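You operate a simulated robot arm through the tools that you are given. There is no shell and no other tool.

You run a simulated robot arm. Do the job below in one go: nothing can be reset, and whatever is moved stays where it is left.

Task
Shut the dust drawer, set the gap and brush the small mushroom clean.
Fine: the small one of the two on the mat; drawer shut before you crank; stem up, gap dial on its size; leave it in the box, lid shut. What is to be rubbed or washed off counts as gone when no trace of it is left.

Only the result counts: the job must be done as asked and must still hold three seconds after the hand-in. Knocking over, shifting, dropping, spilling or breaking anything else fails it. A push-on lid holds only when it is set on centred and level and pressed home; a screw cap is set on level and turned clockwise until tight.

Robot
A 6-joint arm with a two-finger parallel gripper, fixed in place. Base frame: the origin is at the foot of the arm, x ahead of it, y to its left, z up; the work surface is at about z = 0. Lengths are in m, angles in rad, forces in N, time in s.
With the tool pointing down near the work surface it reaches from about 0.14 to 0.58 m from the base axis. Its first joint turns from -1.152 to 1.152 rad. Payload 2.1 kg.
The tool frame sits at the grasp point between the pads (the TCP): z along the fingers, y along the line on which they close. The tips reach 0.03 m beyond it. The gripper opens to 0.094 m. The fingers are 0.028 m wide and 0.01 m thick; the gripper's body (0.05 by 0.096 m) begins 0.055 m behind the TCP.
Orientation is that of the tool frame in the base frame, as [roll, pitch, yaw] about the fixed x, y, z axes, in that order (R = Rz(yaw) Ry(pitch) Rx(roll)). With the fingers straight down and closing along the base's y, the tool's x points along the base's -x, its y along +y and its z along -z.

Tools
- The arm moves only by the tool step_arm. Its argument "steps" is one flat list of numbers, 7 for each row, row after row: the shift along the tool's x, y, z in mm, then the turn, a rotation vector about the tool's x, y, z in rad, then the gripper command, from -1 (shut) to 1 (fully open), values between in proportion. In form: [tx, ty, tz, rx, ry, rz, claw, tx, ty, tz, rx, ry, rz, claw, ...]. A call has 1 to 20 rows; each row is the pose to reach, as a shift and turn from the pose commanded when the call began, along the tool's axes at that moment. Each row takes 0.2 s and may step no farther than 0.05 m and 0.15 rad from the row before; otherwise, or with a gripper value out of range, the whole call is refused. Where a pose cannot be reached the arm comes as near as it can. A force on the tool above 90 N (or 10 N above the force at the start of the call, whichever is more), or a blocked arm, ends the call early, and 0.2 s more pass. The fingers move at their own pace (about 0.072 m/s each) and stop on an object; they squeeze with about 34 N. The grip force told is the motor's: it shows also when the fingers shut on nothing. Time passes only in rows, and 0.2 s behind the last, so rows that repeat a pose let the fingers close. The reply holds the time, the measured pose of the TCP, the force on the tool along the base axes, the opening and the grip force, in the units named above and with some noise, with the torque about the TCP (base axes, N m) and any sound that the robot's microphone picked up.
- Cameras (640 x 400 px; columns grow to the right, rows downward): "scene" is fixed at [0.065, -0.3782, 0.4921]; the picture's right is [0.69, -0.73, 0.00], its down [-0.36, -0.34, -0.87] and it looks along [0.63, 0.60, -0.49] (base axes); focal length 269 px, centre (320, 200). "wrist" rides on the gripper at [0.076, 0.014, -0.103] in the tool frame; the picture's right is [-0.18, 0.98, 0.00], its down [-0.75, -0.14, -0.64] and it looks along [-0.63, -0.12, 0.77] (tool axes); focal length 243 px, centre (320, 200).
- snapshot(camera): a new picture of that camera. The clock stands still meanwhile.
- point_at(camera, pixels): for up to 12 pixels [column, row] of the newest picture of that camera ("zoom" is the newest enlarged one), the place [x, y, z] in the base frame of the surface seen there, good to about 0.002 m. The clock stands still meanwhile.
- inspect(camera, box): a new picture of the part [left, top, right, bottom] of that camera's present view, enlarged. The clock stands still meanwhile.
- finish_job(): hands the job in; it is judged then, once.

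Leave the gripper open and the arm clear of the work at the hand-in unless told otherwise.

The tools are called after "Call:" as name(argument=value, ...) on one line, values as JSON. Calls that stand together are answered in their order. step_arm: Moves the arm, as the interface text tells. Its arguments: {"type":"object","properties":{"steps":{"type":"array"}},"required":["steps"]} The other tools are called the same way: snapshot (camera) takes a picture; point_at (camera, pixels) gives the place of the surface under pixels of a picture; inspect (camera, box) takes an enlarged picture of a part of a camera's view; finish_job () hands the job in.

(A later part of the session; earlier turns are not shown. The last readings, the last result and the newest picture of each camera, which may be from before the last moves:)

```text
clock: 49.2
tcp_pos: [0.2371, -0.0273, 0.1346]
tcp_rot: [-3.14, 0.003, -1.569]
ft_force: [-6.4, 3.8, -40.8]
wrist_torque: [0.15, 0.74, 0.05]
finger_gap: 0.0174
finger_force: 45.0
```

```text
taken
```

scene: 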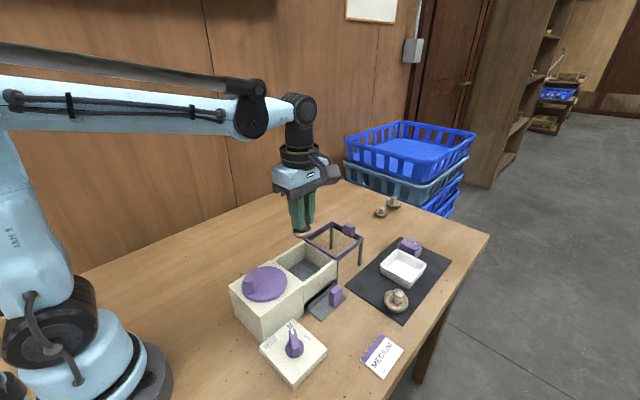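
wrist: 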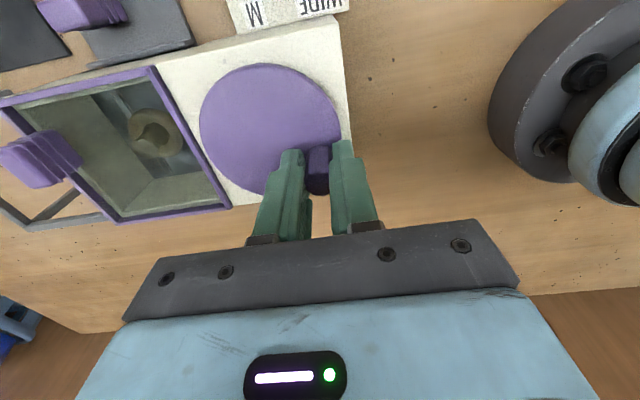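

The crank follows with low sideways force, though the grip drags in z (-41 N). I'll lower the command by 1 mm, ease the grip to a gap of about 17 mm, and continue to 110°.

Call:
step_arm(steps=[0, 0, 1, 0, 0, 0, -0.64, -3.8, -2.6, 1, 0, 0, 0, -0.64, -7.2, -5.6, 1, 0, 0, 0, -0.64, -10.2, -9.2, 1, 0, 0, 0, -0.64, -12.6, -13, 1, 0, 0, 0, -0.64, -14.5, -17.2, 1, 0, 0, 0, -0.64, -14.5, -17.2, 1, 0, 0, 0, -0.64])

Call:
snapshot(camera="wrist")

Call:
inspect(camera="scene", box=[200, 210, 350, 330])

```text
clock: 50.8
tcp_pos: [0.2554, -0.013, 0.1334]
tcp_rot: [-3.139, 0.001, -1.57]
ft_force: [0.8, -0.6, -0.1]
wrist_torque: [-0.01, -0.04, 0.01]
finger_gap: 0.0171
finger_force: 0.5
```

```text
taken
```

wrist: 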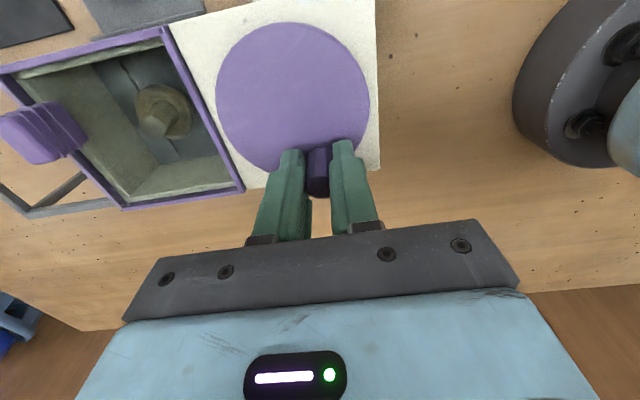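

```text
3.33 times, centred on (275, 270) of scene
```

zoom: 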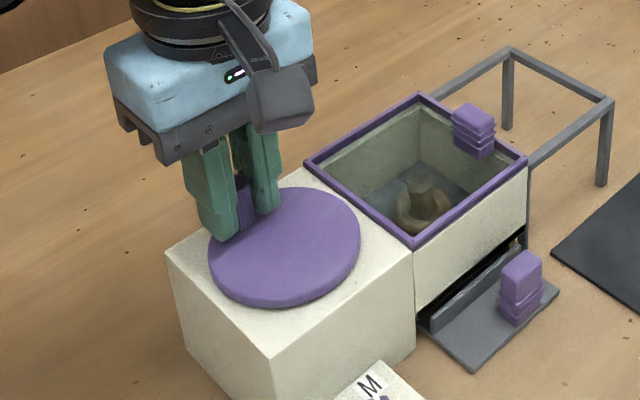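

With a light grip the forces are almost zero and the crank follows. I'll use a modest grip (about 10 N) and carry on clockwise from 110° to -10°.

Call:
step_arm(steps=[-1.85, -8.38, 0, 0, 0, 0, -0.72, -1.48, -16.96, 0, 0, 0, 0, -0.72, 1.1, -25.15, 0, 0, 0, 0, -0.72, 5.72, -32.4, 0, 0, 0, 0, -0.72, 12.05, -38.2, 0, 0, 0, 0, -0.72, 19.67, -42.17, 0, 0, 0, 0, -0.72, 28.05, -44.02, 0, 0, 0, 0, -0.72, 36.63, -43.65, 0, 0, 0, 0, -0.72, 36.63, -43.65, 0, 0, 0, 0, -0.72])

Call:
snapshot(camera="wrist")

Call:
inspect(camera="scene", box=[200, 210, 350, 330])

```text
clock: 52.8
tcp_pos: [0.2957, -0.0491, 0.1355]
tcp_rot: [3.138, 0.001, -1.57]
ft_force: [-20.8, 4.1, 13.9]
wrist_torque: [-0.79, 0.05, 0.08]
finger_gap: 0.0168
finger_force: 45.6
```

```text
taken
```

wrist: 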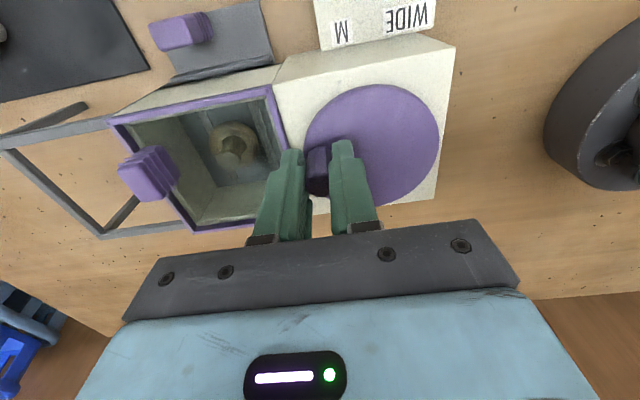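

```text
3.33 times, centred on (275, 270) of scene
```

zoom: 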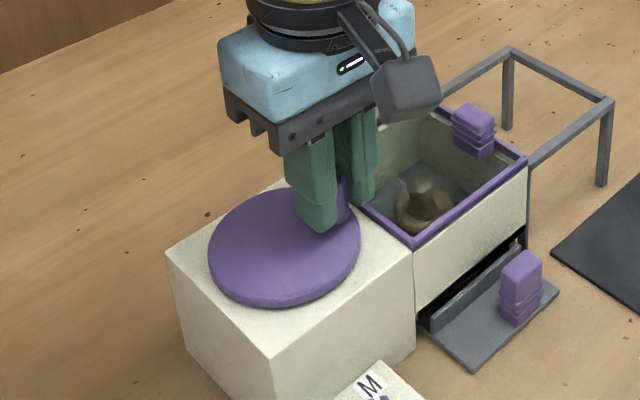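

The crank followed to -10°. From the readings the axis is about (0.2641, -0.0445), with radius 31.8 mm. I'll continue clockwise on that circle to complete the first turn.

Call:
step_arm(steps=[7.74, 4.48, 0, 0, 0, 0, -0.72, 14.74, 8.94, 0, 0, 0, 0, -0.72, 20.35, 15.06, 0, 0, 0, 0, -0.72, 24.18, 22.42, 0, 0, 0, 0, -0.72, 25.98, 30.53, 0, 0, 0, 0, -0.72, 25.62, 38.82, 0, 0, 0, 0, -0.72, 23.12, 46.74, 0, 0, 0, 0, -0.72, 18.66, 53.74, 0, 0, 0, 0, -0.72, 12.54, 59.35, 0, 0, 0, 0, -0.72, 5.18, 63.18, 0, 0, 0, 0, -0.72, -2.93, 64.98, 0, 0, 0, 0, -0.72, -11.22, 64.62, 0, 0, 0, 0, -0.72, -11.22, 64.62, 0, 0, 0, 0, -0.72])

Call:
snapshot(camera="wrist")

Call:
inspect(camera="scene", box=[200, 210, 350, 330])

Call:
inspect(camera="scene", box=[285, 235, 345, 285])

```text
clock: 55.6
tcp_pos: [0.2318, -0.0392, 0.1341]
tcp_rot: [-3.138, 0.0, -1.57]
ft_force: [14.0, -2.3, 12.3]
wrist_torque: [-0.31, 0.11, -0.05]
finger_gap: 0.0169
finger_force: 44.6
```

```text
taken
```

wrist: 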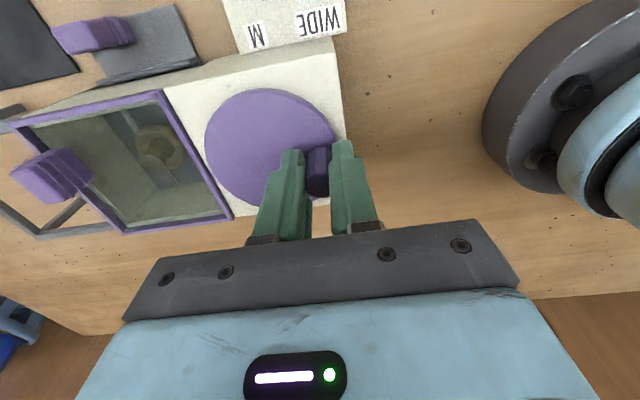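

```text
3.33 times, centred on (275, 270) of scene
```

zoom: 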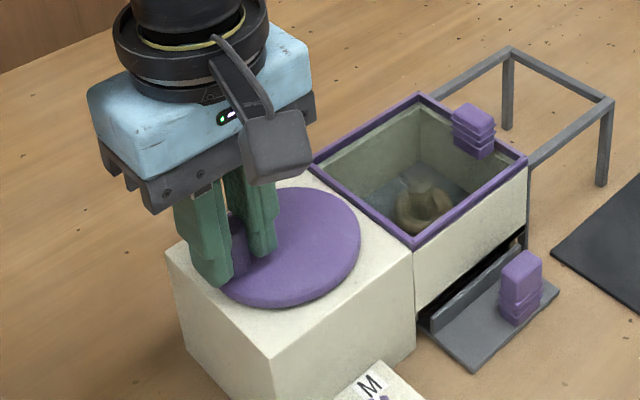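

```text
8.00 times, centred on (315, 260) of scene
```

zoom: 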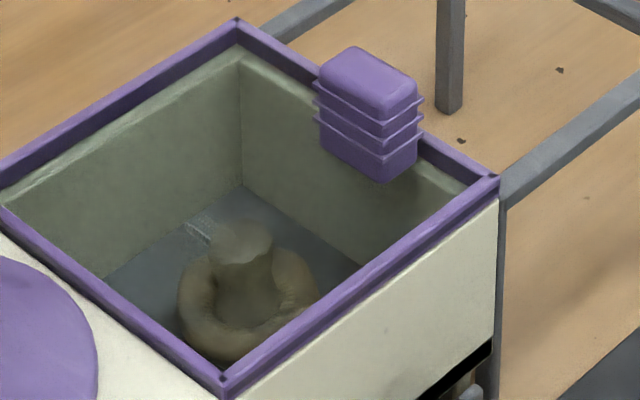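

One full turn is done. I'll look at the mushroom through the window at about (158, 148) in the wrist picture.

Call:
inspect(camera="wrist", box=[100, 95, 220, 200])

```text
3.81 times, centred on (160, 148) of wrist
```

zoom: 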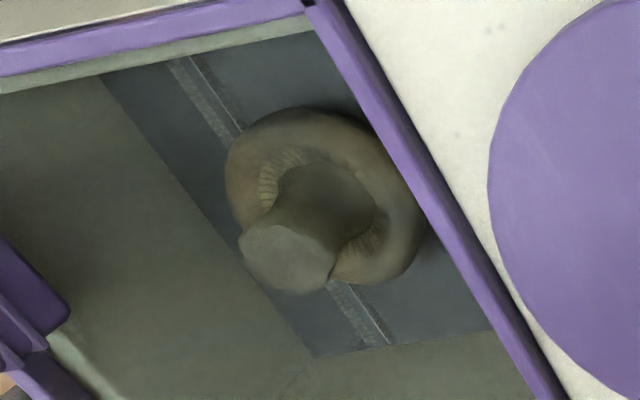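

The pale strips in the chamber floor have moved with the crank, so the brushes are working; the mushroom still looks brown. I'll give it another full clockwise turn in 18° rows.

Call:
step_arm(steps=[-9.22, -3.8, 0, 0, 0, 0, -0.72, -17.07, -9.71, 0, 0, 0, 0, -0.72, -22.7, -17.76, 0, 0, 0, 0, -0.72, -25.57, -27.15, 0, 0, 0, 0, -0.72, -25.4, -36.97, 0, 0, 0, 0, -0.72, -22.2, -46.26, 0, 0, 0, 0, -0.72, -16.29, -54.11, 0, 0, 0, 0, -0.72, -8.24, -59.74, 0, 0, 0, 0, -0.72, 1.15, -62.61, 0, 0, 0, 0, -0.72, 10.97, -62.44, 0, 0, 0, 0, -0.72, 20.26, -59.24, 0, 0, 0, 0, -0.72, 28.11, -53.33, 0, 0, 0, 0, -0.72, 33.74, -45.28, 0, 0, 0, 0, -0.72, 36.61, -35.89, 0, 0, 0, 0, -0.72, 36.44, -26.07, 0, 0, 0, 0, -0.72, 33.24, -16.78, 0, 0, 0, 0, -0.72, 27.33, -8.93, 0, 0, 0, 0, -0.72, 19.28, -3.3, 0, 0, 0, 0, -0.72, 9.89, -0.43, 0, 0, 0, 0, -0.72, 0.07, -0.6, 0, 0, 0, 0, -0.72])

Call:
inspect(camera="wrist", box=[100, 95, 220, 200])

Call:
inspect(camera="scene", box=[285, 235, 345, 285])

```text
clock: 59.8
tcp_pos: [0.2342, -0.039, 0.1338]
tcp_rot: [3.137, -0.001, -1.573]
ft_force: [-26.1, 3.7, 37.3]
wrist_torque: [-1.33, -0.21, 0.12]
finger_gap: 0.0169
finger_force: 44.9
```

```text
3.81 times, centred on (160, 148) of wrist
```

zoom: 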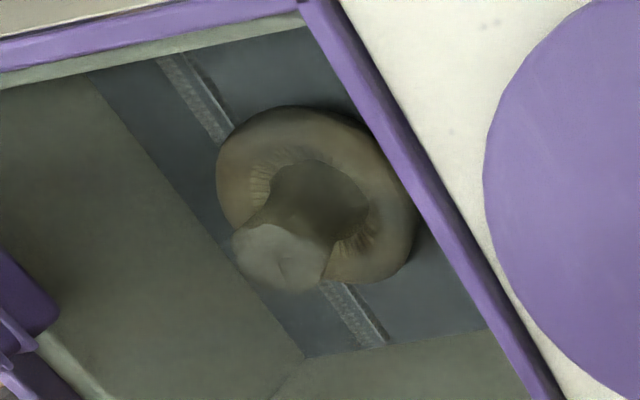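

```text
8.00 times, centred on (315, 260) of scene
```

zoom: 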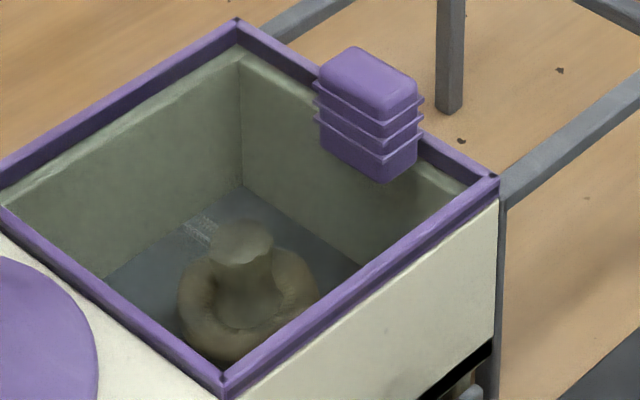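

Two turns done. Side forces are building up from friction, so I'll ease the grip in the sectors where the pads push squarely, and do another turn.

Call:
step_arm(steps=[-9.29, -3.2, 0, 0, 0, 0, -0.72, -17.14, -9.11, 0, 0, 0, 0, -0.64, -22.77, -17.16, 0, 0, 0, 0, -0.64, -25.64, -26.55, 0, 0, 0, 0, -0.64, -25.47, -36.37, 0, 0, 0, 0, -0.64, -22.27, -45.66, 0, 0, 0, 0, -0.64, -16.36, -53.51, 0, 0, 0, 0, -0.72, -8.31, -59.14, 0, 0, 0, 0, -0.72, 1.08, -62.01, 0, 0, 0, 0, -0.72, 10.9, -61.84, 0, 0, 0, 0, -0.72, 20.19, -58.64, 0, 0, 0, 0, -0.72, 28.04, -52.73, 0, 0, 0, 0, -0.64, 33.67, -44.68, 0, 0, 0, 0, -0.64, 36.54, -35.29, 0, 0, 0, 0, -0.64, 36.37, -25.47, 0, 0, 0, 0, -0.64, 33.17, -16.18, 0, 0, 0, 0, -0.64, 27.26, -8.33, 0, 0, 0, 0, -0.72, 19.21, -2.7, 0, 0, 0, 0, -0.72, 9.82, 0.17, 0, 0, 0, 0, -0.72, 0, 0, 0, 0, 0, 0, -0.72])

Call:
inspect(camera="wrist", box=[100, 95, 220, 200])

Call:
inspect(camera="scene", box=[285, 235, 345, 285])

Call:
snapshot(camera="wrist")

```text
clock: 64.0
tcp_pos: [0.2319, -0.0398, 0.1328]
tcp_rot: [-3.14, 0.002, -1.571]
ft_force: [-0.6, 0.2, -42.1]
wrist_torque: [-0.33, 0.34, -0.02]
finger_gap: 0.0177
finger_force: 45.0
```

```text
3.81 times, centred on (160, 148) of wrist
```

zoom: 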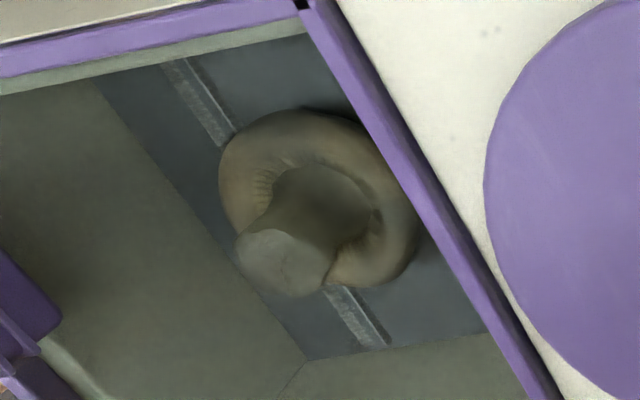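

```text
8.00 times, centred on (315, 260) of scene
```

zoom: 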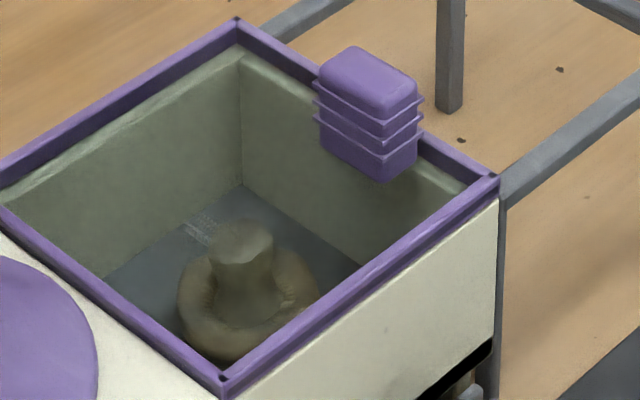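

```text
taken
```

wrist: 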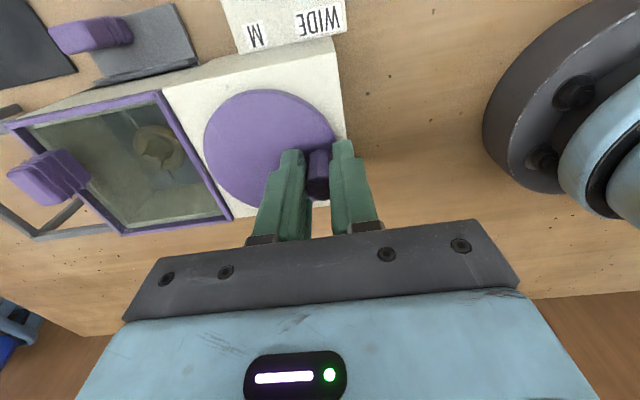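

Three turns done. I'll let go of the knob, rise and look straight down through the window from the same spot as the reference picture.

Call:
step_arm(steps=[0, 0, 0, 0, 0, 0, -0.3, 0, 0, 0, 0, 0, 0, 0, 0, 0, -30, 0, 0, 0, 0, 0, 0, -74, 0, 0, 0, 0, 1, -34, -74, 0, 0, 0, 0, 2, -69, -74, 0, 0, 0, 0, 3, -104, -74, 0, 0, 0, 0, 5, -137.6, -74, 0, 0, 0, 0, 5, -137.6, -74, 0, 0, 0, 0, 5, -137.6, -74, 0, 0, 0, 0])

Call:
snapshot(camera="wrist")

Call:
inspect(camera="wrist", box=[285, 60, 350, 120])

Call:
inspect(camera="scene", box=[220, 240, 340, 350])

```text
clock: 66.2
tcp_pos: [0.3699, -0.0472, 0.2101]
tcp_rot: [-3.139, -0.002, -1.57]
ft_force: [-0.4, -0.8, -0.5]
wrist_torque: [0.0, 0.01, 0.03]
finger_gap: 0.0468
finger_force: 0.1
```

```text
taken
```

wrist: 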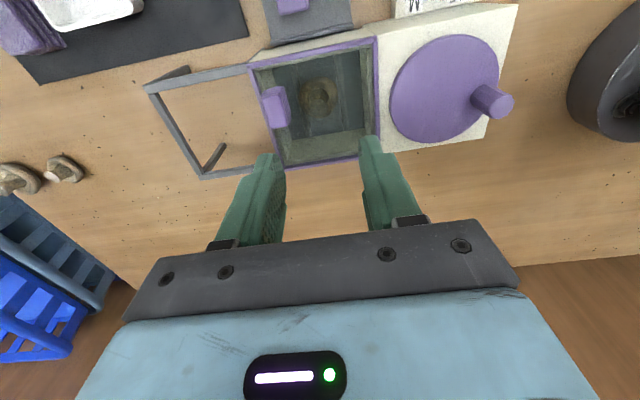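

```text
6.67 times, centred on (318, 90) of wrist
```

zoom: 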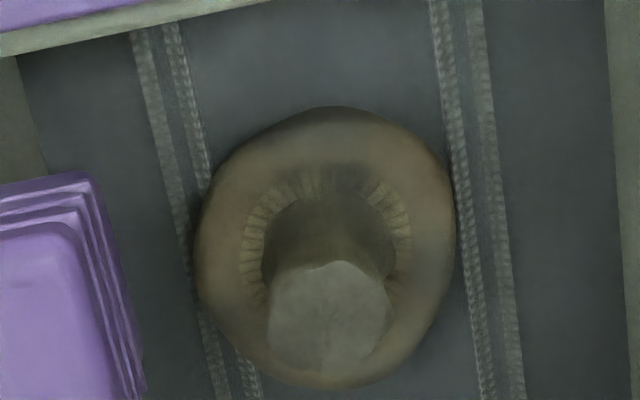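

```text
3.64 times, centred on (280, 295) of scene
```

zoom: 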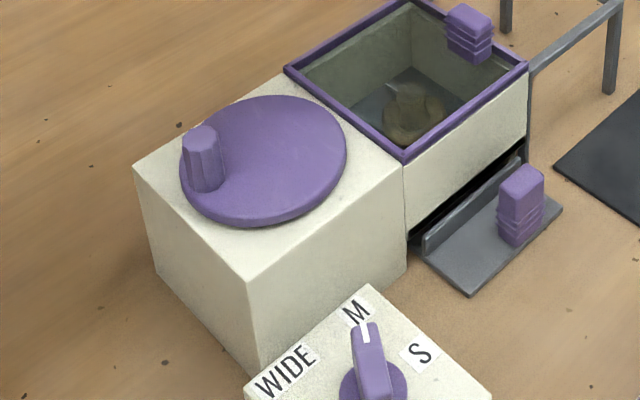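

The knob and lid are fine. Seen through the window the floor strips now look doubled, and the cap still looks brown behind the tinted glass. I'll look closer at the chamber from here.

Call:
inspect(camera="wrist", box=[245, 35, 385, 175])

Call:
point_at(camera="zoom", pixels=[[220, 110], [240, 105], [240, 240], [370, 90], [390, 80], [390, 200], [320, 180], [320, 90], [200, 150], [440, 150]])

```text
2.86 times, centred on (315, 105) of wrist
```

zoom: 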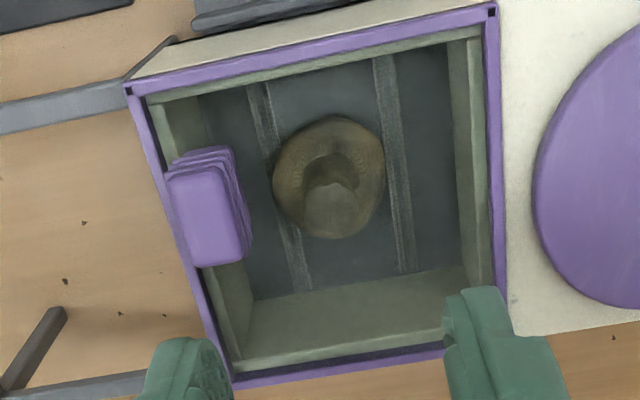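

```text
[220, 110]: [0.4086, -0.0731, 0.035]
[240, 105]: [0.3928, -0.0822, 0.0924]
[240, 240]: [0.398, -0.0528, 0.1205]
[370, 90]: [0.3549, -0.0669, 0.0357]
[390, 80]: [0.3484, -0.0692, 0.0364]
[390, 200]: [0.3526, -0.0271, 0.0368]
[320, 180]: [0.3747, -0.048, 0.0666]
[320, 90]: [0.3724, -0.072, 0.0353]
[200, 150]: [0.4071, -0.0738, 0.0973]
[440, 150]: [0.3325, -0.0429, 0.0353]
```

The strips sit at x about 0.350 and 0.395, either side of the cap. No clear cleaning progress is visible yet through the glass, so I'll go back to the knob and crank more turns before judging.

Call:
step_arm(steps=[-1, 34, 0, 0, 0, 0, 0, -3, 69, 0, 0, 0, 0, 0, -4, 104, 0, 0, 0, 0, 0, -5, 137.6, 0, 0, 0, 0, 0, -5, 137.6, 0, 0, 0, 0, 0, -5, 137.6, 35, 0, 0, 0, 0, -5, 137.6, 65, 0, 0, 0, 0, -5, 137.6, 74, 0, 0, 0, 0, -5, 137.6, 74, 0, 0, 0, -0.4, -5, 137.6, 74, 0, 0, 0, -0.72, -5, 137.6, 74, 0, 0, 0, -0.72])

Call:
snapshot(camera="wrist")

```text
clock: 68.6
tcp_pos: [0.2343, -0.0389, 0.1362]
tcp_rot: [3.141, 0.0, -1.57]
ft_force: [-9.5, 1.4, -4.2]
wrist_torque: [0.08, 0.2, 0.07]
finger_gap: 0.0188
finger_force: 4.7
```

```text
taken
```

wrist: 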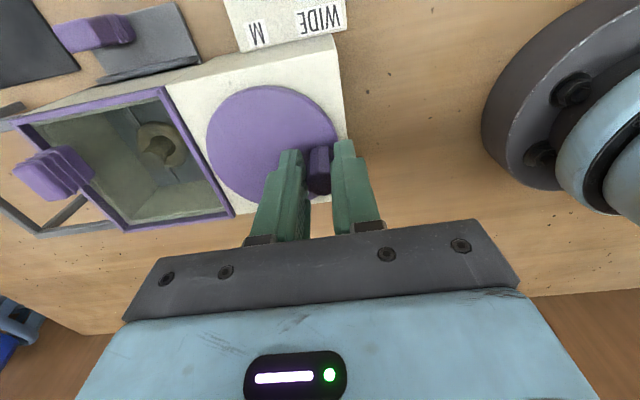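

The knob is gripped again. Another full clockwise turn.

Call:
step_arm(steps=[-9.29, -3.2, 0, 0, 0, 0, -0.72, -17.14, -9.11, 0, 0, 0, 0, -0.64, -22.77, -17.16, 0, 0, 0, 0, -0.64, -25.64, -26.55, 0, 0, 0, 0, -0.64, -25.47, -36.37, 0, 0, 0, 0, -0.64, -22.27, -45.66, 0, 0, 0, 0, -0.64, -16.36, -53.51, 0, 0, 0, 0, -0.72, -8.31, -59.14, 0, 0, 0, 0, -0.72, 1.08, -62.01, 0, 0, 0, 0, -0.72, 10.9, -61.84, 0, 0, 0, 0, -0.72, 20.19, -58.64, 0, 0, 0, 0, -0.72, 28.04, -52.73, 0, 0, 0, 0, -0.64, 33.67, -44.68, 0, 0, 0, 0, -0.64, 36.54, -35.29, 0, 0, 0, 0, -0.64, 36.37, -25.47, 0, 0, 0, 0, -0.64, 33.17, -16.18, 0, 0, 0, 0, -0.64, 27.26, -8.33, 0, 0, 0, 0, -0.72, 19.21, -2.7, 0, 0, 0, 0, -0.72, 9.82, 0.17, 0, 0, 0, 0, -0.72, 0, 0, 0, 0, 0, 0, -0.72])

Call:
inspect(camera="wrist", box=[100, 95, 220, 200])

Call:
inspect(camera="scene", box=[285, 235, 345, 285])

```text
clock: 72.8
tcp_pos: [0.2342, -0.04, 0.1338]
tcp_rot: [3.14, 0.003, -1.571]
ft_force: [-9.8, 2.7, 41.8]
wrist_torque: [0.46, 0.9, 0.07]
finger_gap: 0.0174
finger_force: 44.8
```

```text
3.81 times, centred on (160, 148) of wrist
```

zoom: 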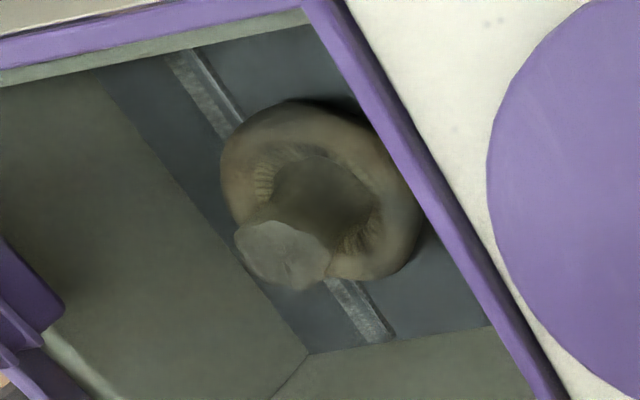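

```text
8.00 times, centred on (315, 260) of scene
```

zoom: 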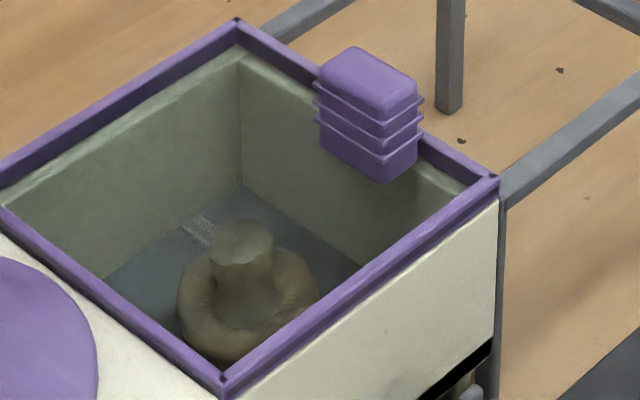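

Four turns done; the cap still reads brownish behind the tinted glass. Two more turns, then I'll check properly.

Call:
step_arm(steps=[-9.29, -3.2, 0, 0, 0, 0, -0.72, -17.14, -9.11, 0, 0, 0, 0, -0.64, -22.77, -17.16, 0, 0, 0, 0, -0.64, -25.64, -26.55, 0, 0, 0, 0, -0.64, -25.47, -36.37, 0, 0, 0, 0, -0.64, -22.27, -45.66, 0, 0, 0, 0, -0.64, -16.36, -53.51, 0, 0, 0, 0, -0.72, -8.31, -59.14, 0, 0, 0, 0, -0.72, 1.08, -62.01, 0, 0, 0, 0, -0.72, 10.9, -61.84, 0, 0, 0, 0, -0.72, 20.19, -58.64, 0, 0, 0, 0, -0.72, 28.04, -52.73, 0, 0, 0, 0, -0.64, 33.67, -44.68, 0, 0, 0, 0, -0.64, 36.54, -35.29, 0, 0, 0, 0, -0.64, 36.37, -25.47, 0, 0, 0, 0, -0.64, 33.17, -16.18, 0, 0, 0, 0, -0.64, 27.26, -8.33, 0, 0, 0, 0, -0.72, 19.21, -2.7, 0, 0, 0, 0, -0.72, 9.82, 0.17, 0, 0, 0, 0, -0.72, 0, 0, 0, 0, 0, 0, -0.72])

Call:
step_arm(steps=[-9.29, -3.2, 0, 0, 0, 0, -0.72, -17.14, -9.11, 0, 0, 0, 0, -0.64, -22.77, -17.16, 0, 0, 0, 0, -0.64, -25.64, -26.55, 0, 0, 0, 0, -0.64, -25.47, -36.37, 0, 0, 0, 0, -0.64, -22.27, -45.66, 0, 0, 0, 0, -0.64, -16.36, -53.51, 0, 0, 0, 0, -0.72, -8.31, -59.14, 0, 0, 0, 0, -0.72, 1.08, -62.01, 0, 0, 0, 0, -0.72, 10.9, -61.84, 0, 0, 0, 0, -0.72, 20.19, -58.64, 0, 0, 0, 0, -0.72, 28.04, -52.73, 0, 0, 0, 0, -0.64, 33.67, -44.68, 0, 0, 0, 0, -0.64, 36.54, -35.29, 0, 0, 0, 0, -0.64, 36.37, -25.47, 0, 0, 0, 0, -0.64, 33.17, -16.18, 0, 0, 0, 0, -0.64, 27.26, -8.33, 0, 0, 0, 0, -0.72, 19.21, -2.7, 0, 0, 0, 0, -0.72, 9.82, 0.17, 0, 0, 0, 0, -0.72, 0, 0, 0, 0, 0, 0, -0.72])

Call:
inspect(camera="wrist", box=[100, 95, 220, 200])

Call:
inspect(camera="scene", box=[285, 235, 345, 285])

```text
clock: 77.0
tcp_pos: [0.2347, -0.0403, 0.1342]
tcp_rot: [3.14, -0.001, -1.571]
ft_force: [3.3, -0.6, -37.1]
wrist_torque: [0.28, 0.58, -0.02]
finger_gap: 0.0175
finger_force: 44.8
```

```text
clock: 81.2
tcp_pos: [0.2347, -0.0384, 0.1348]
tcp_rot: [3.14, 0.004, -1.571]
ft_force: [-18.6, 4.0, 43.5]
wrist_torque: [-0.65, 0.49, 0.07]
finger_gap: 0.0172
finger_force: 45.0
```

```text
3.81 times, centred on (160, 148) of wrist
```

zoom: 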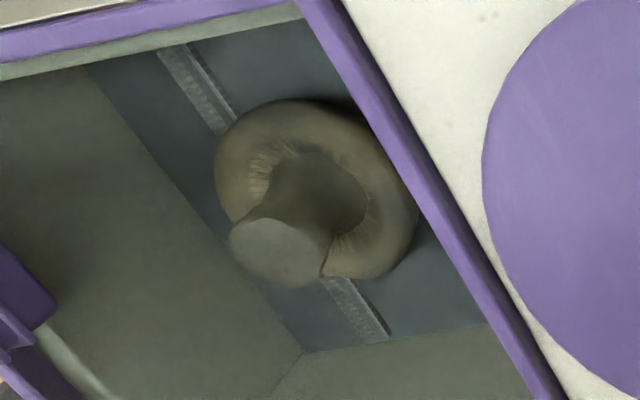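

```text
8.00 times, centred on (315, 260) of scene
```

zoom: 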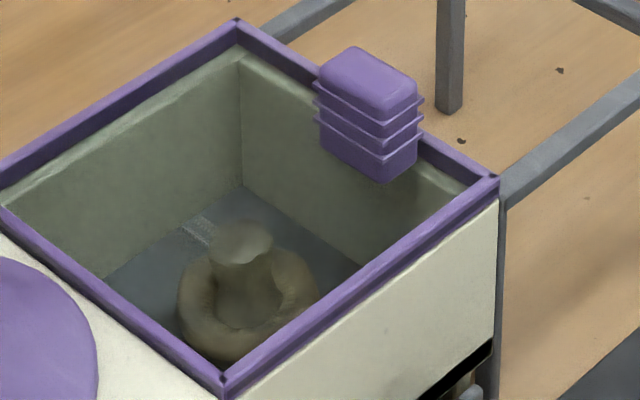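

Six turns done. Through the tinted glass I can't judge it reliably. I'll let go of the knob, go to the -x side of the lid handle and slide the lid back part way for a clear look.

Call:
step_arm(steps=[0, 0, 0, 0, 0, 0, -0.3, 0, 0, 0, 0, 0, 0, 0, 0, 0, -30, 0, 0, 0, 0, 0, 0, -74, 0, 0, 0, 0, 1, -34, -74, 0, 0, 0, 0, 2, -69, -74, 0, 0, 0, 0, 3, -104, -74, 0, 0, 0, 0, 5, -137.6, -74, 0, 0, 0, 0, 5, -137.6, -74, 0, 0, 0, 0, 5, -137.6, -74, 0, 0, 0, 0])

Call:
inspect(camera="wrist", box=[285, 60, 350, 120])

Call:
inspect(camera="wrist", box=[245, 35, 385, 175])

```text
clock: 83.4
tcp_pos: [0.3734, -0.046, 0.211]
tcp_rot: [-3.14, 0.0, -1.571]
ft_force: [0.7, 0.9, 0.2]
wrist_torque: [0.0, -0.02, 0.0]
finger_gap: 0.0469
finger_force: 0.1
```

```text
6.67 times, centred on (318, 90) of wrist
```

zoom: 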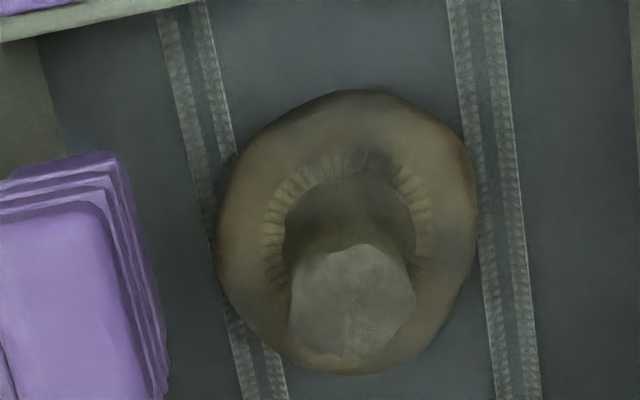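

```text
2.86 times, centred on (315, 105) of wrist
```

zoom: 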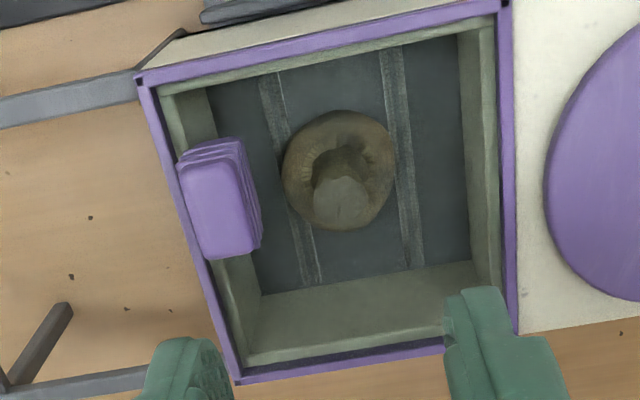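

I'll close the fingers and come down at (0.375, -0.062), on the -x side of the handle.

Call:
step_arm(steps=[18, -4, 0, 0, 0, 0, -1, 18, -4, 0, 0, 0, 0, -1, 18, -4, 0, 0, 0, 0, -1, 18, -4, 30, 0, 0, 0, -1, 18, -4, 60, 0, 0, 0, -1, 18, -4, 73, 0, 0, 0, -1, 18, -4, 73, 0, 0, 0, -1])

Call:
inspect(camera="scene", box=[270, 200, 370, 300])

Call:
snapshot(camera="wrist")

```text
clock: 85.0
tcp_pos: [0.3755, -0.0641, 0.1372]
tcp_rot: [-3.14, -0.001, -1.572]
ft_force: [-0.1, -0.2, 0.7]
wrist_torque: [-0.02, 0.02, -0.03]
finger_gap: 0.0
finger_force: 33.1
```

```text
4.00 times, centred on (320, 250) of scene
```

zoom: 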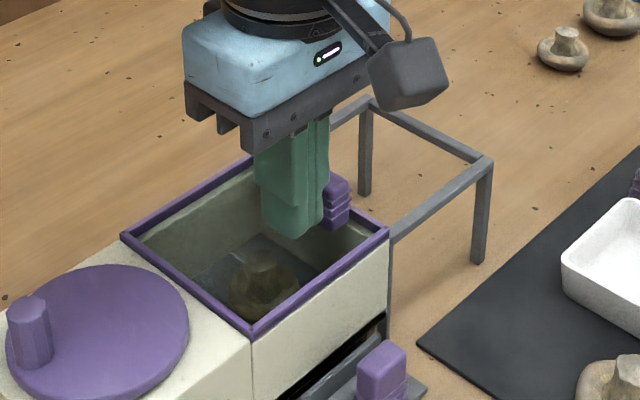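

```text
taken
```

wrist: 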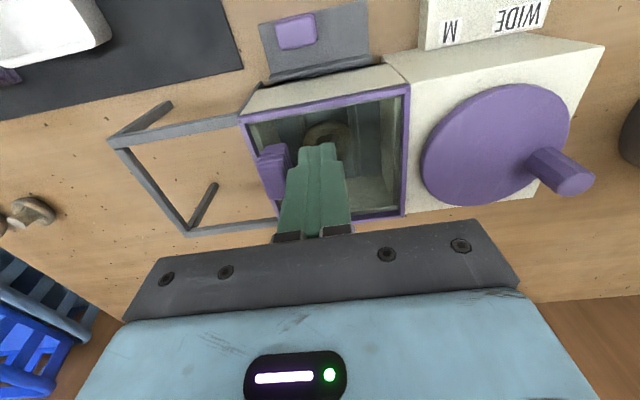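

The fingers are on the near side of the handle. I'll push the lid +x by about 80 mm.

Call:
step_arm(steps=[0, -10, 0, 0, 0, 0, -1, 0, -20, 0, 0, 0, 0, -1, 0, -30, 0, 0, 0, 0, -1, 0, -40, 0, 0, 0, 0, -1, 0, -50, 0, 0, 0, 0, -1, 0, -60, 0, 0, 0, 0, -1, 0, -70, 0, 0, 0, 0, -1, 0, -80, 0, 0, 0, 0, -1, 0, -90, 0, 0, 0, 0, -1, 0, -94, 0, 0, 0, 0, -1])

Call:
inspect(camera="scene", box=[270, 200, 370, 300])

Call:
snapshot(camera="wrist")

```text
clock: 87.2
tcp_pos: [0.4677, -0.0632, 0.1368]
tcp_rot: [-3.14, 0.001, -1.57]
ft_force: [0.0, -0.5, -0.6]
wrist_torque: [-0.06, 0.02, -0.03]
finger_gap: 0.0
finger_force: 33.1
```

```text
4.00 times, centred on (320, 250) of scene
```

zoom: 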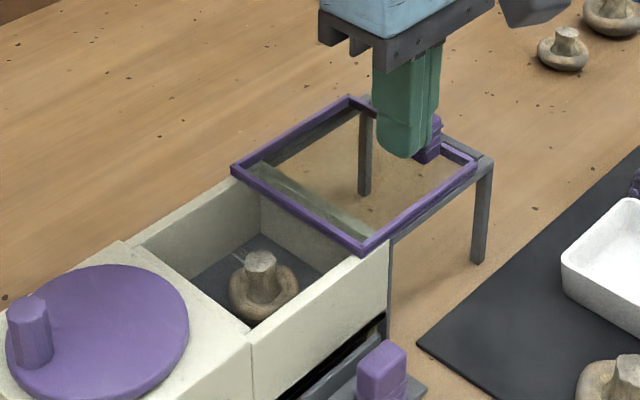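

```text
taken
```

wrist: 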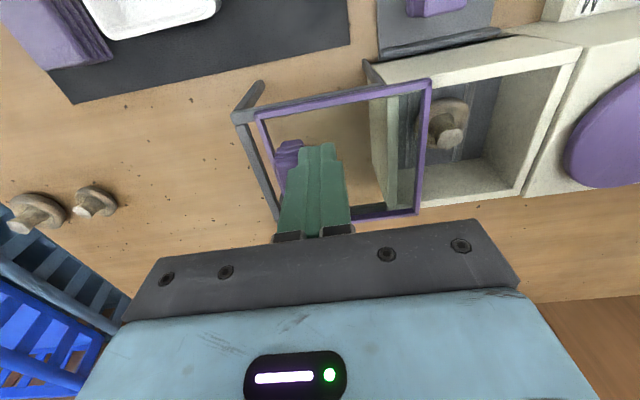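

The chamber is open again. Now a clear close-up of the mushroom and the floor strips from both cameras.

Call:
inspect(camera="scene", box=[320, 250, 350, 285])

Call:
inspect(camera="scene", box=[365, 255, 425, 320])

Call:
inspect(camera="wrist", box=[415, 70, 525, 190])

Call:
inspect(camera="scene", box=[315, 245, 365, 290])

```text
11.43 times, centred on (335, 268) of scene
```

zoom: 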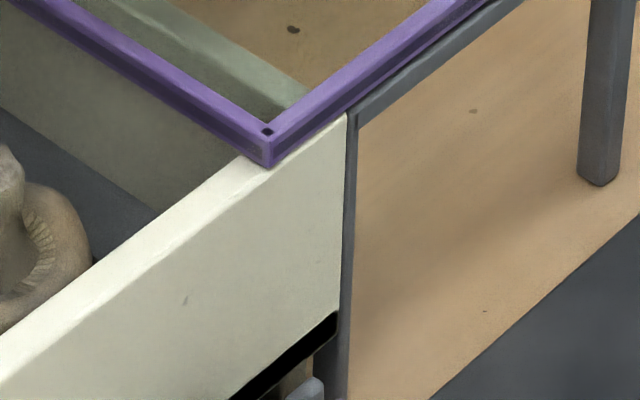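

```text
6.15 times, centred on (395, 288) of scene
```

zoom: 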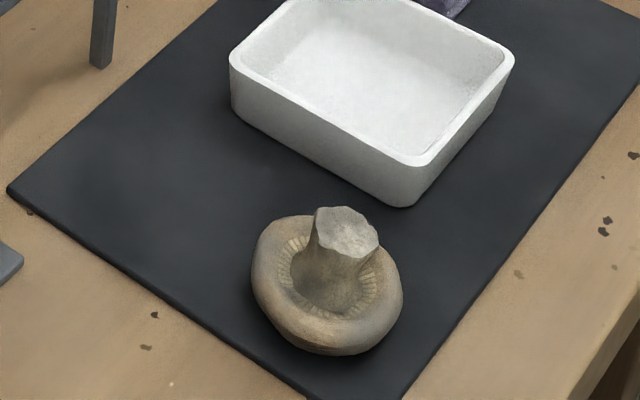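

```text
3.33 times, centred on (470, 130) of wrist
```

zoom: 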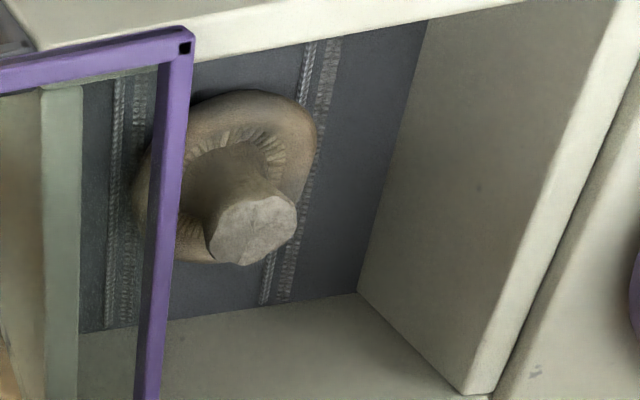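

```text
8.89 times, centred on (340, 268) of scene
```

zoom: 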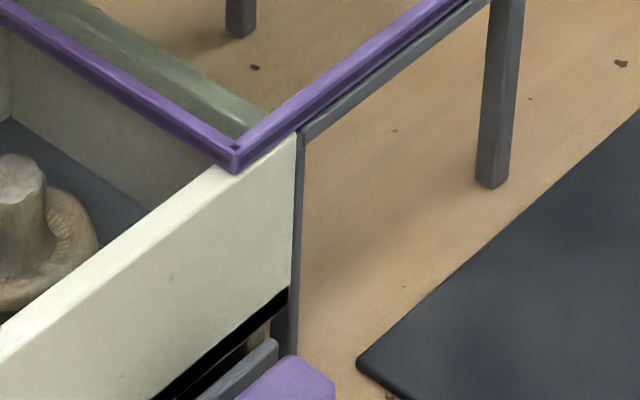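

Call:
inspect(camera="scene", box=[285, 252, 327, 290])

Call:
inspect(camera="wrist", box=[425, 90, 485, 160])

Call:
inspect(camera="wrist", box=[0, 170, 130, 250])

```text
10.53 times, centred on (306, 271) of scene
```

zoom: 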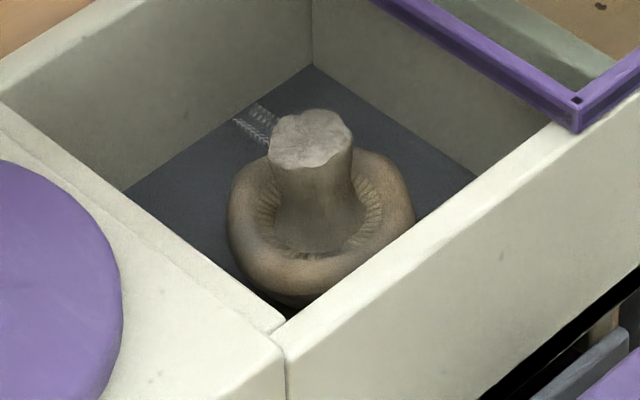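

```text
5.71 times, centred on (455, 125) of wrist
```

zoom: 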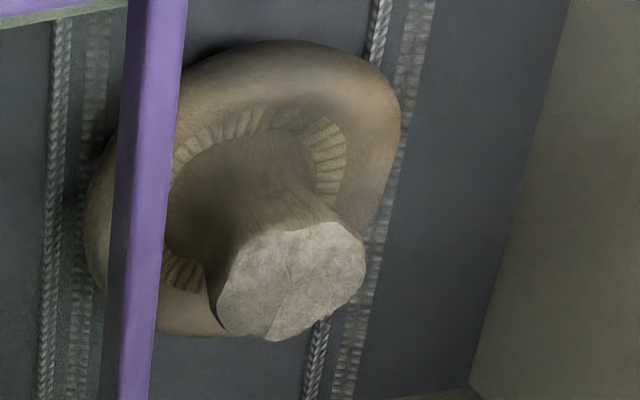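

```text
4.92 times, centred on (65, 210) of wrist
```

zoom: 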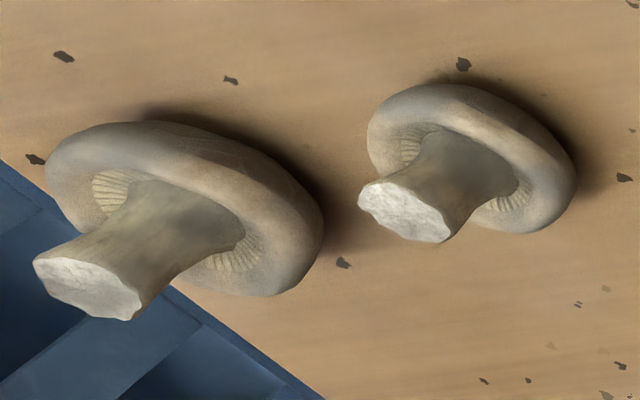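

The cap still looks brownish. I'll take the same views as before brushing for a fair comparison: the same scene box first, then the wrist view from the same pose after rising.

Call:
step_arm(steps=[0, 4, -10, 0, 0, 0, -1, 0, 8, -40, 0, 0, 0, -1, -9, 40, -72, 0, 0, 0, -0.5, -18, 75, -72, 0, 0, 0, -0.1, -18, 98, -72, 0, 0, 0, -0.1, -18, 98, -72, 0, 0, 0, -0.1, -18, 98, -72, 0, 0, 0, -0.1])

Call:
inspect(camera="scene", box=[270, 220, 350, 300])

Call:
inspect(camera="wrist", box=[285, 60, 350, 120])

Call:
snapshot(camera="wrist")

```text
clock: 88.8
tcp_pos: [0.3714, -0.0432, 0.21]
tcp_rot: [-3.141, 0.0, -1.57]
ft_force: [0.6, 0.5, 1.4]
wrist_torque: [0.03, 0.04, 0.0]
finger_gap: 0.0424
finger_force: 0.1
```

```text
5.00 times, centred on (310, 260) of scene
```

zoom: 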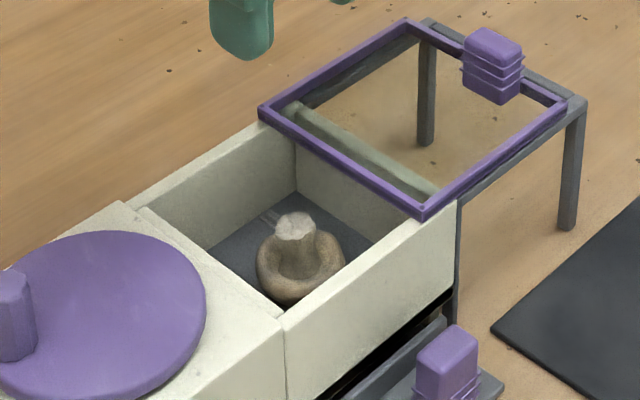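

```text
6.67 times, centred on (318, 90) of wrist
```

zoom: 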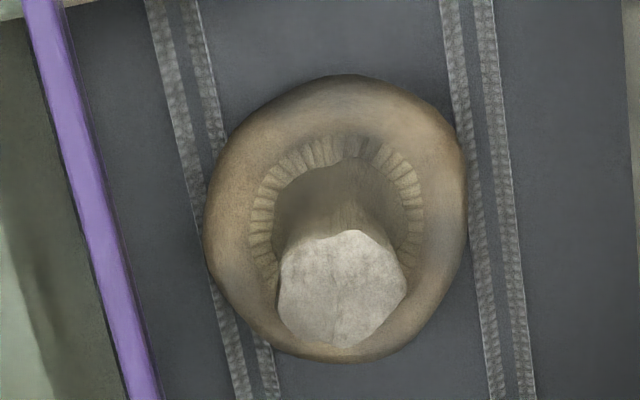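

```text
taken
```

wrist: 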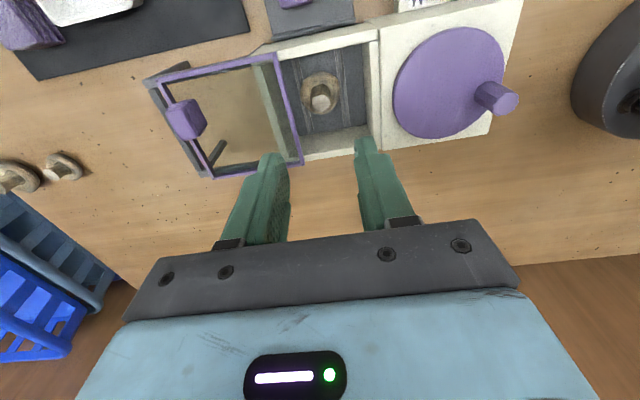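

The cap looks about the same as before brushing, though the floor strips look different (two rows each). I'll measure those strips.

Call:
inspect(camera="wrist", box=[285, 60, 350, 120])

Call:
point_at(camera="zoom", pixels=[[165, 50], [200, 50], [182, 50], [240, 340], [265, 360], [455, 60], [487, 60], [471, 60], [495, 350], [520, 350], [340, 40], [580, 200]])

Call:
point_at(camera="zoom", pixels=[[340, 90], [220, 200], [455, 180], [340, 280], [300, 330], [390, 330], [130, 100], [210, 130], [470, 130], [500, 130], [335, 355]])

```text
6.67 times, centred on (318, 90) of wrist
```

zoom: 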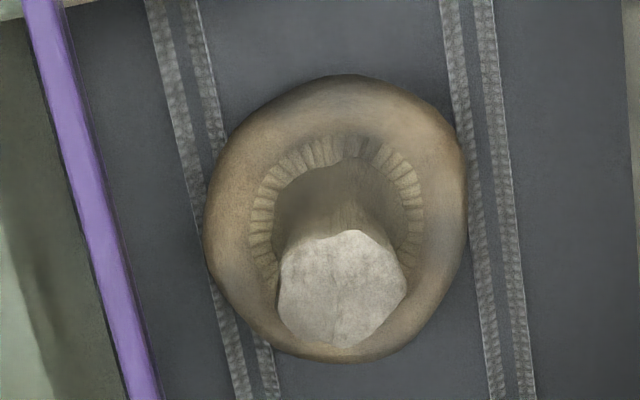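

```text
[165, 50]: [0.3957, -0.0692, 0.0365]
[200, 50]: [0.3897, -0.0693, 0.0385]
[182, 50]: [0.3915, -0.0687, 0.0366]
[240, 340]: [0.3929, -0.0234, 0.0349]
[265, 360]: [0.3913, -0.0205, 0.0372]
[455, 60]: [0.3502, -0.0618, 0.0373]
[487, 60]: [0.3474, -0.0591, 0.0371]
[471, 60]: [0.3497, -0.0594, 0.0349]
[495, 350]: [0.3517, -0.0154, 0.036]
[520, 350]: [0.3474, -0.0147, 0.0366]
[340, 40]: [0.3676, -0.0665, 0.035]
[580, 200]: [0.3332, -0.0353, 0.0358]
```

```text
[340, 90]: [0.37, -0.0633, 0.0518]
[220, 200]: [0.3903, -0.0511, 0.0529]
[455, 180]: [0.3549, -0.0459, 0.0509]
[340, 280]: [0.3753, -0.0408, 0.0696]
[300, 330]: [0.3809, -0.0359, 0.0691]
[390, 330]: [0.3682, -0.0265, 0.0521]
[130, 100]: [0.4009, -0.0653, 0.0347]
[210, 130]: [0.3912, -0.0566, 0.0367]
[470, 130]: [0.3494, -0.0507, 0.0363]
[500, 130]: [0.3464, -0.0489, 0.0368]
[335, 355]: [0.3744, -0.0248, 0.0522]
```

Call:
inspect(camera="wrist", box=[280, 50, 310, 80])

Call:
inspect(camera="wrist", box=[335, 50, 365, 80])

Call:
inspect(camera="wrist", box=[300, 65, 342, 115])

```text
13.33 times, centred on (295, 65) of wrist
```

zoom: 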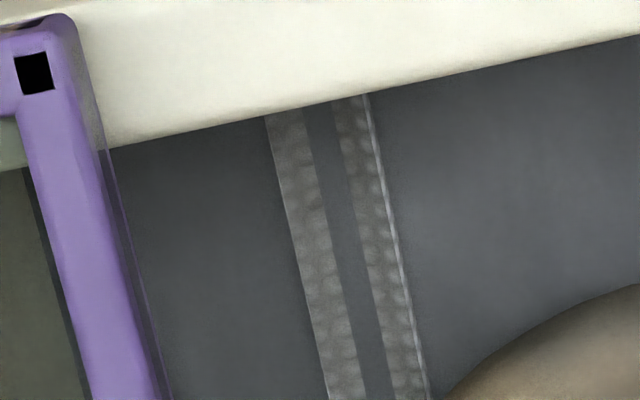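

```text
13.33 times, centred on (350, 65) of wrist
```

zoom: 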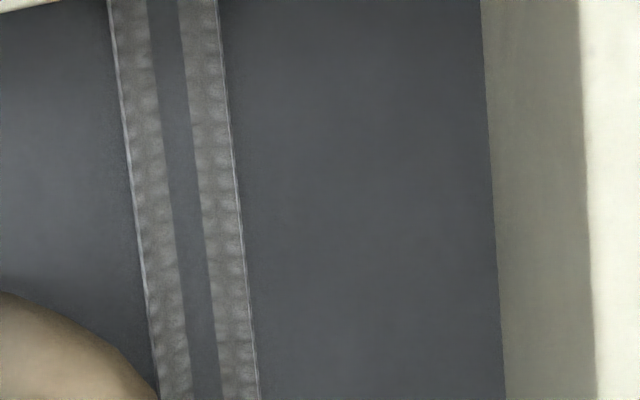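

```text
8.00 times, centred on (321, 90) of wrist
```

zoom: 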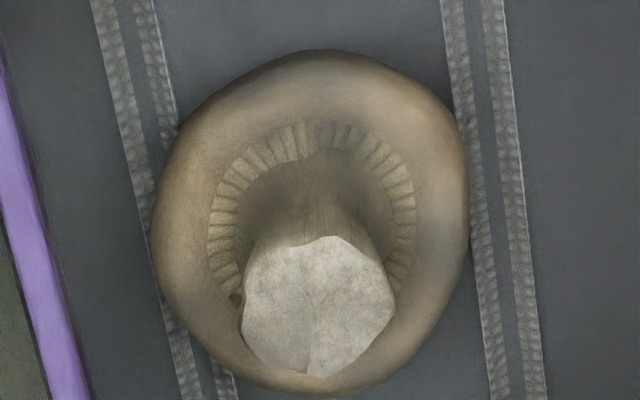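

The strips are simply brush rows that moved apart, and from above the cap looks unchanged, so the dirt may be on its underside. I'll lift it out and look underneath. First I'll turn the fingers to close along y, so they stay clear of the half-open lid.

Call:
step_arm(steps=[0, 0, 0, 0, 0, 0.145, 0, 0, 0, 0, 0, 0, 0.29, 0, 0, 0, 0, 0, 0, 0.435, 0, 0, 0, 0, 0, 0, 0.58, 0, 0, 0, 0, 0, 0, 0.725, 0, 0, 0, 0, 0, 0, 0.87, 0, 0, 0, 0, 0, 0, 1.015, 0, 0, 0, 0, 0, 0, 1.16, 0, 0, 0, 0, 0, 0, 1.305, 0, 0, 0, 0, 0, 0, 1.45, 0, 0, 0, 0, 0, 0, 1.5708, 0, 0, 0, 0, 0, 0, 1.5708, 0])

Call:
snapshot(camera="wrist")

```text
clock: 91.4
tcp_pos: [0.372, -0.0438, 0.2073]
tcp_rot: [-3.141, 0.001, 3.14]
ft_force: [0.3, 0.5, -0.5]
wrist_torque: [-0.02, -0.01, -0.01]
finger_gap: 0.047
finger_force: 0.0
```

```text
taken
```

wrist: 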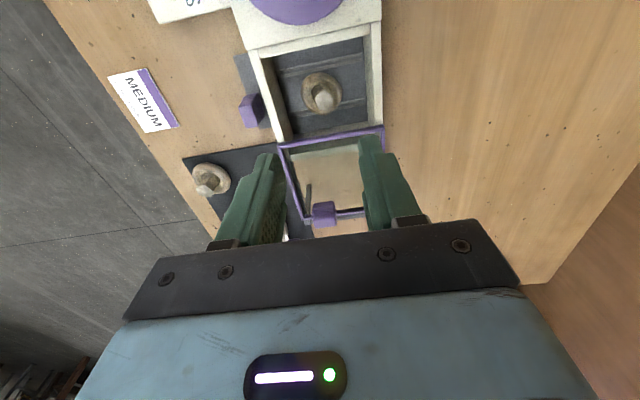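

Call:
inspect(camera="wrist", box=[285, 60, 360, 130])

Call:
point_at(camera="zoom", pixels=[[320, 220], [290, 220], [350, 220], [320, 195], [320, 245], [320, 75], [320, 290], [210, 180], [430, 180], [322, 160]])

```text
5.71 times, centred on (322, 95) of wrist
```

zoom: 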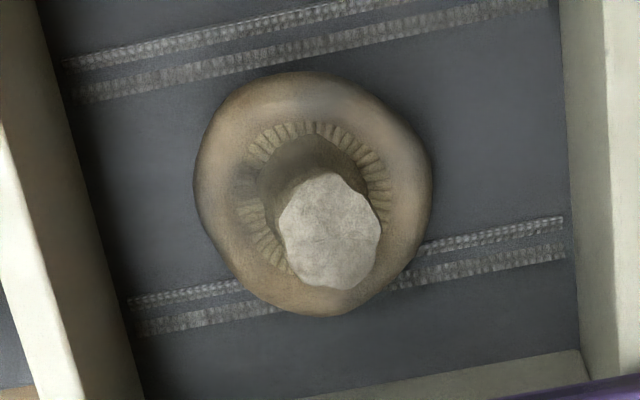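

```text
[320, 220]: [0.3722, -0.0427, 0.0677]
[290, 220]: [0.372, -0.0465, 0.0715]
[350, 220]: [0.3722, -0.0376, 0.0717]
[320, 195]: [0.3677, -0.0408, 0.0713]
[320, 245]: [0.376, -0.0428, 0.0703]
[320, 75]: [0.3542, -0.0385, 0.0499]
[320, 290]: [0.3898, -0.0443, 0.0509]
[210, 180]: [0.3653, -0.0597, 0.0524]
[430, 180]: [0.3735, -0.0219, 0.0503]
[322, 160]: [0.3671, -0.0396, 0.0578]
```

The stem centre is at about (0.373, -0.041). I'll descend around it and grip.

Call:
step_arm(steps=[-2, 3, 30, 0, 0, 0, 0, -2, 3, 65, 0, 0, 0, 0, -2, 3, 95, 0, 0, 0, 0, -2, 3, 112, 0, 0, 0, 0, -2, 3, 118, 0, 0, 0, 0, -2, 3, 118, 0, 0, 0, -0.4, -2, 3, 118, 0, 0, 0, -0.8, -2, 3, 118, 0, 0, 0, -1, -2, 3, 118, 0, 0, 0, -1])

Call:
snapshot(camera="wrist")

```text
clock: 93.4
tcp_pos: [0.3728, -0.0403, 0.0892]
tcp_rot: [-3.141, 0.003, -3.141]
ft_force: [-0.2, -0.9, 1.7]
wrist_torque: [-0.05, -0.02, -0.01]
finger_gap: 0.0164
finger_force: 12.3
```

```text
taken
```

wrist: 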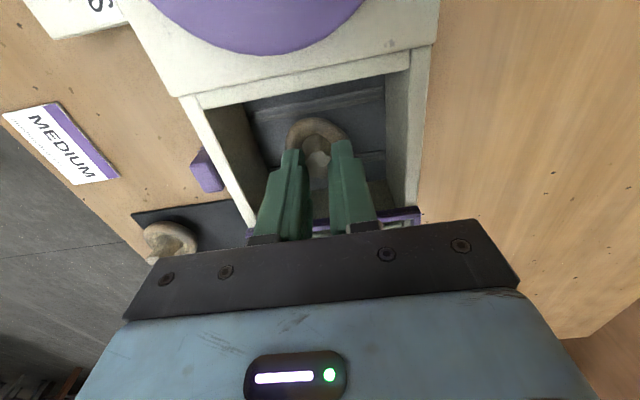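

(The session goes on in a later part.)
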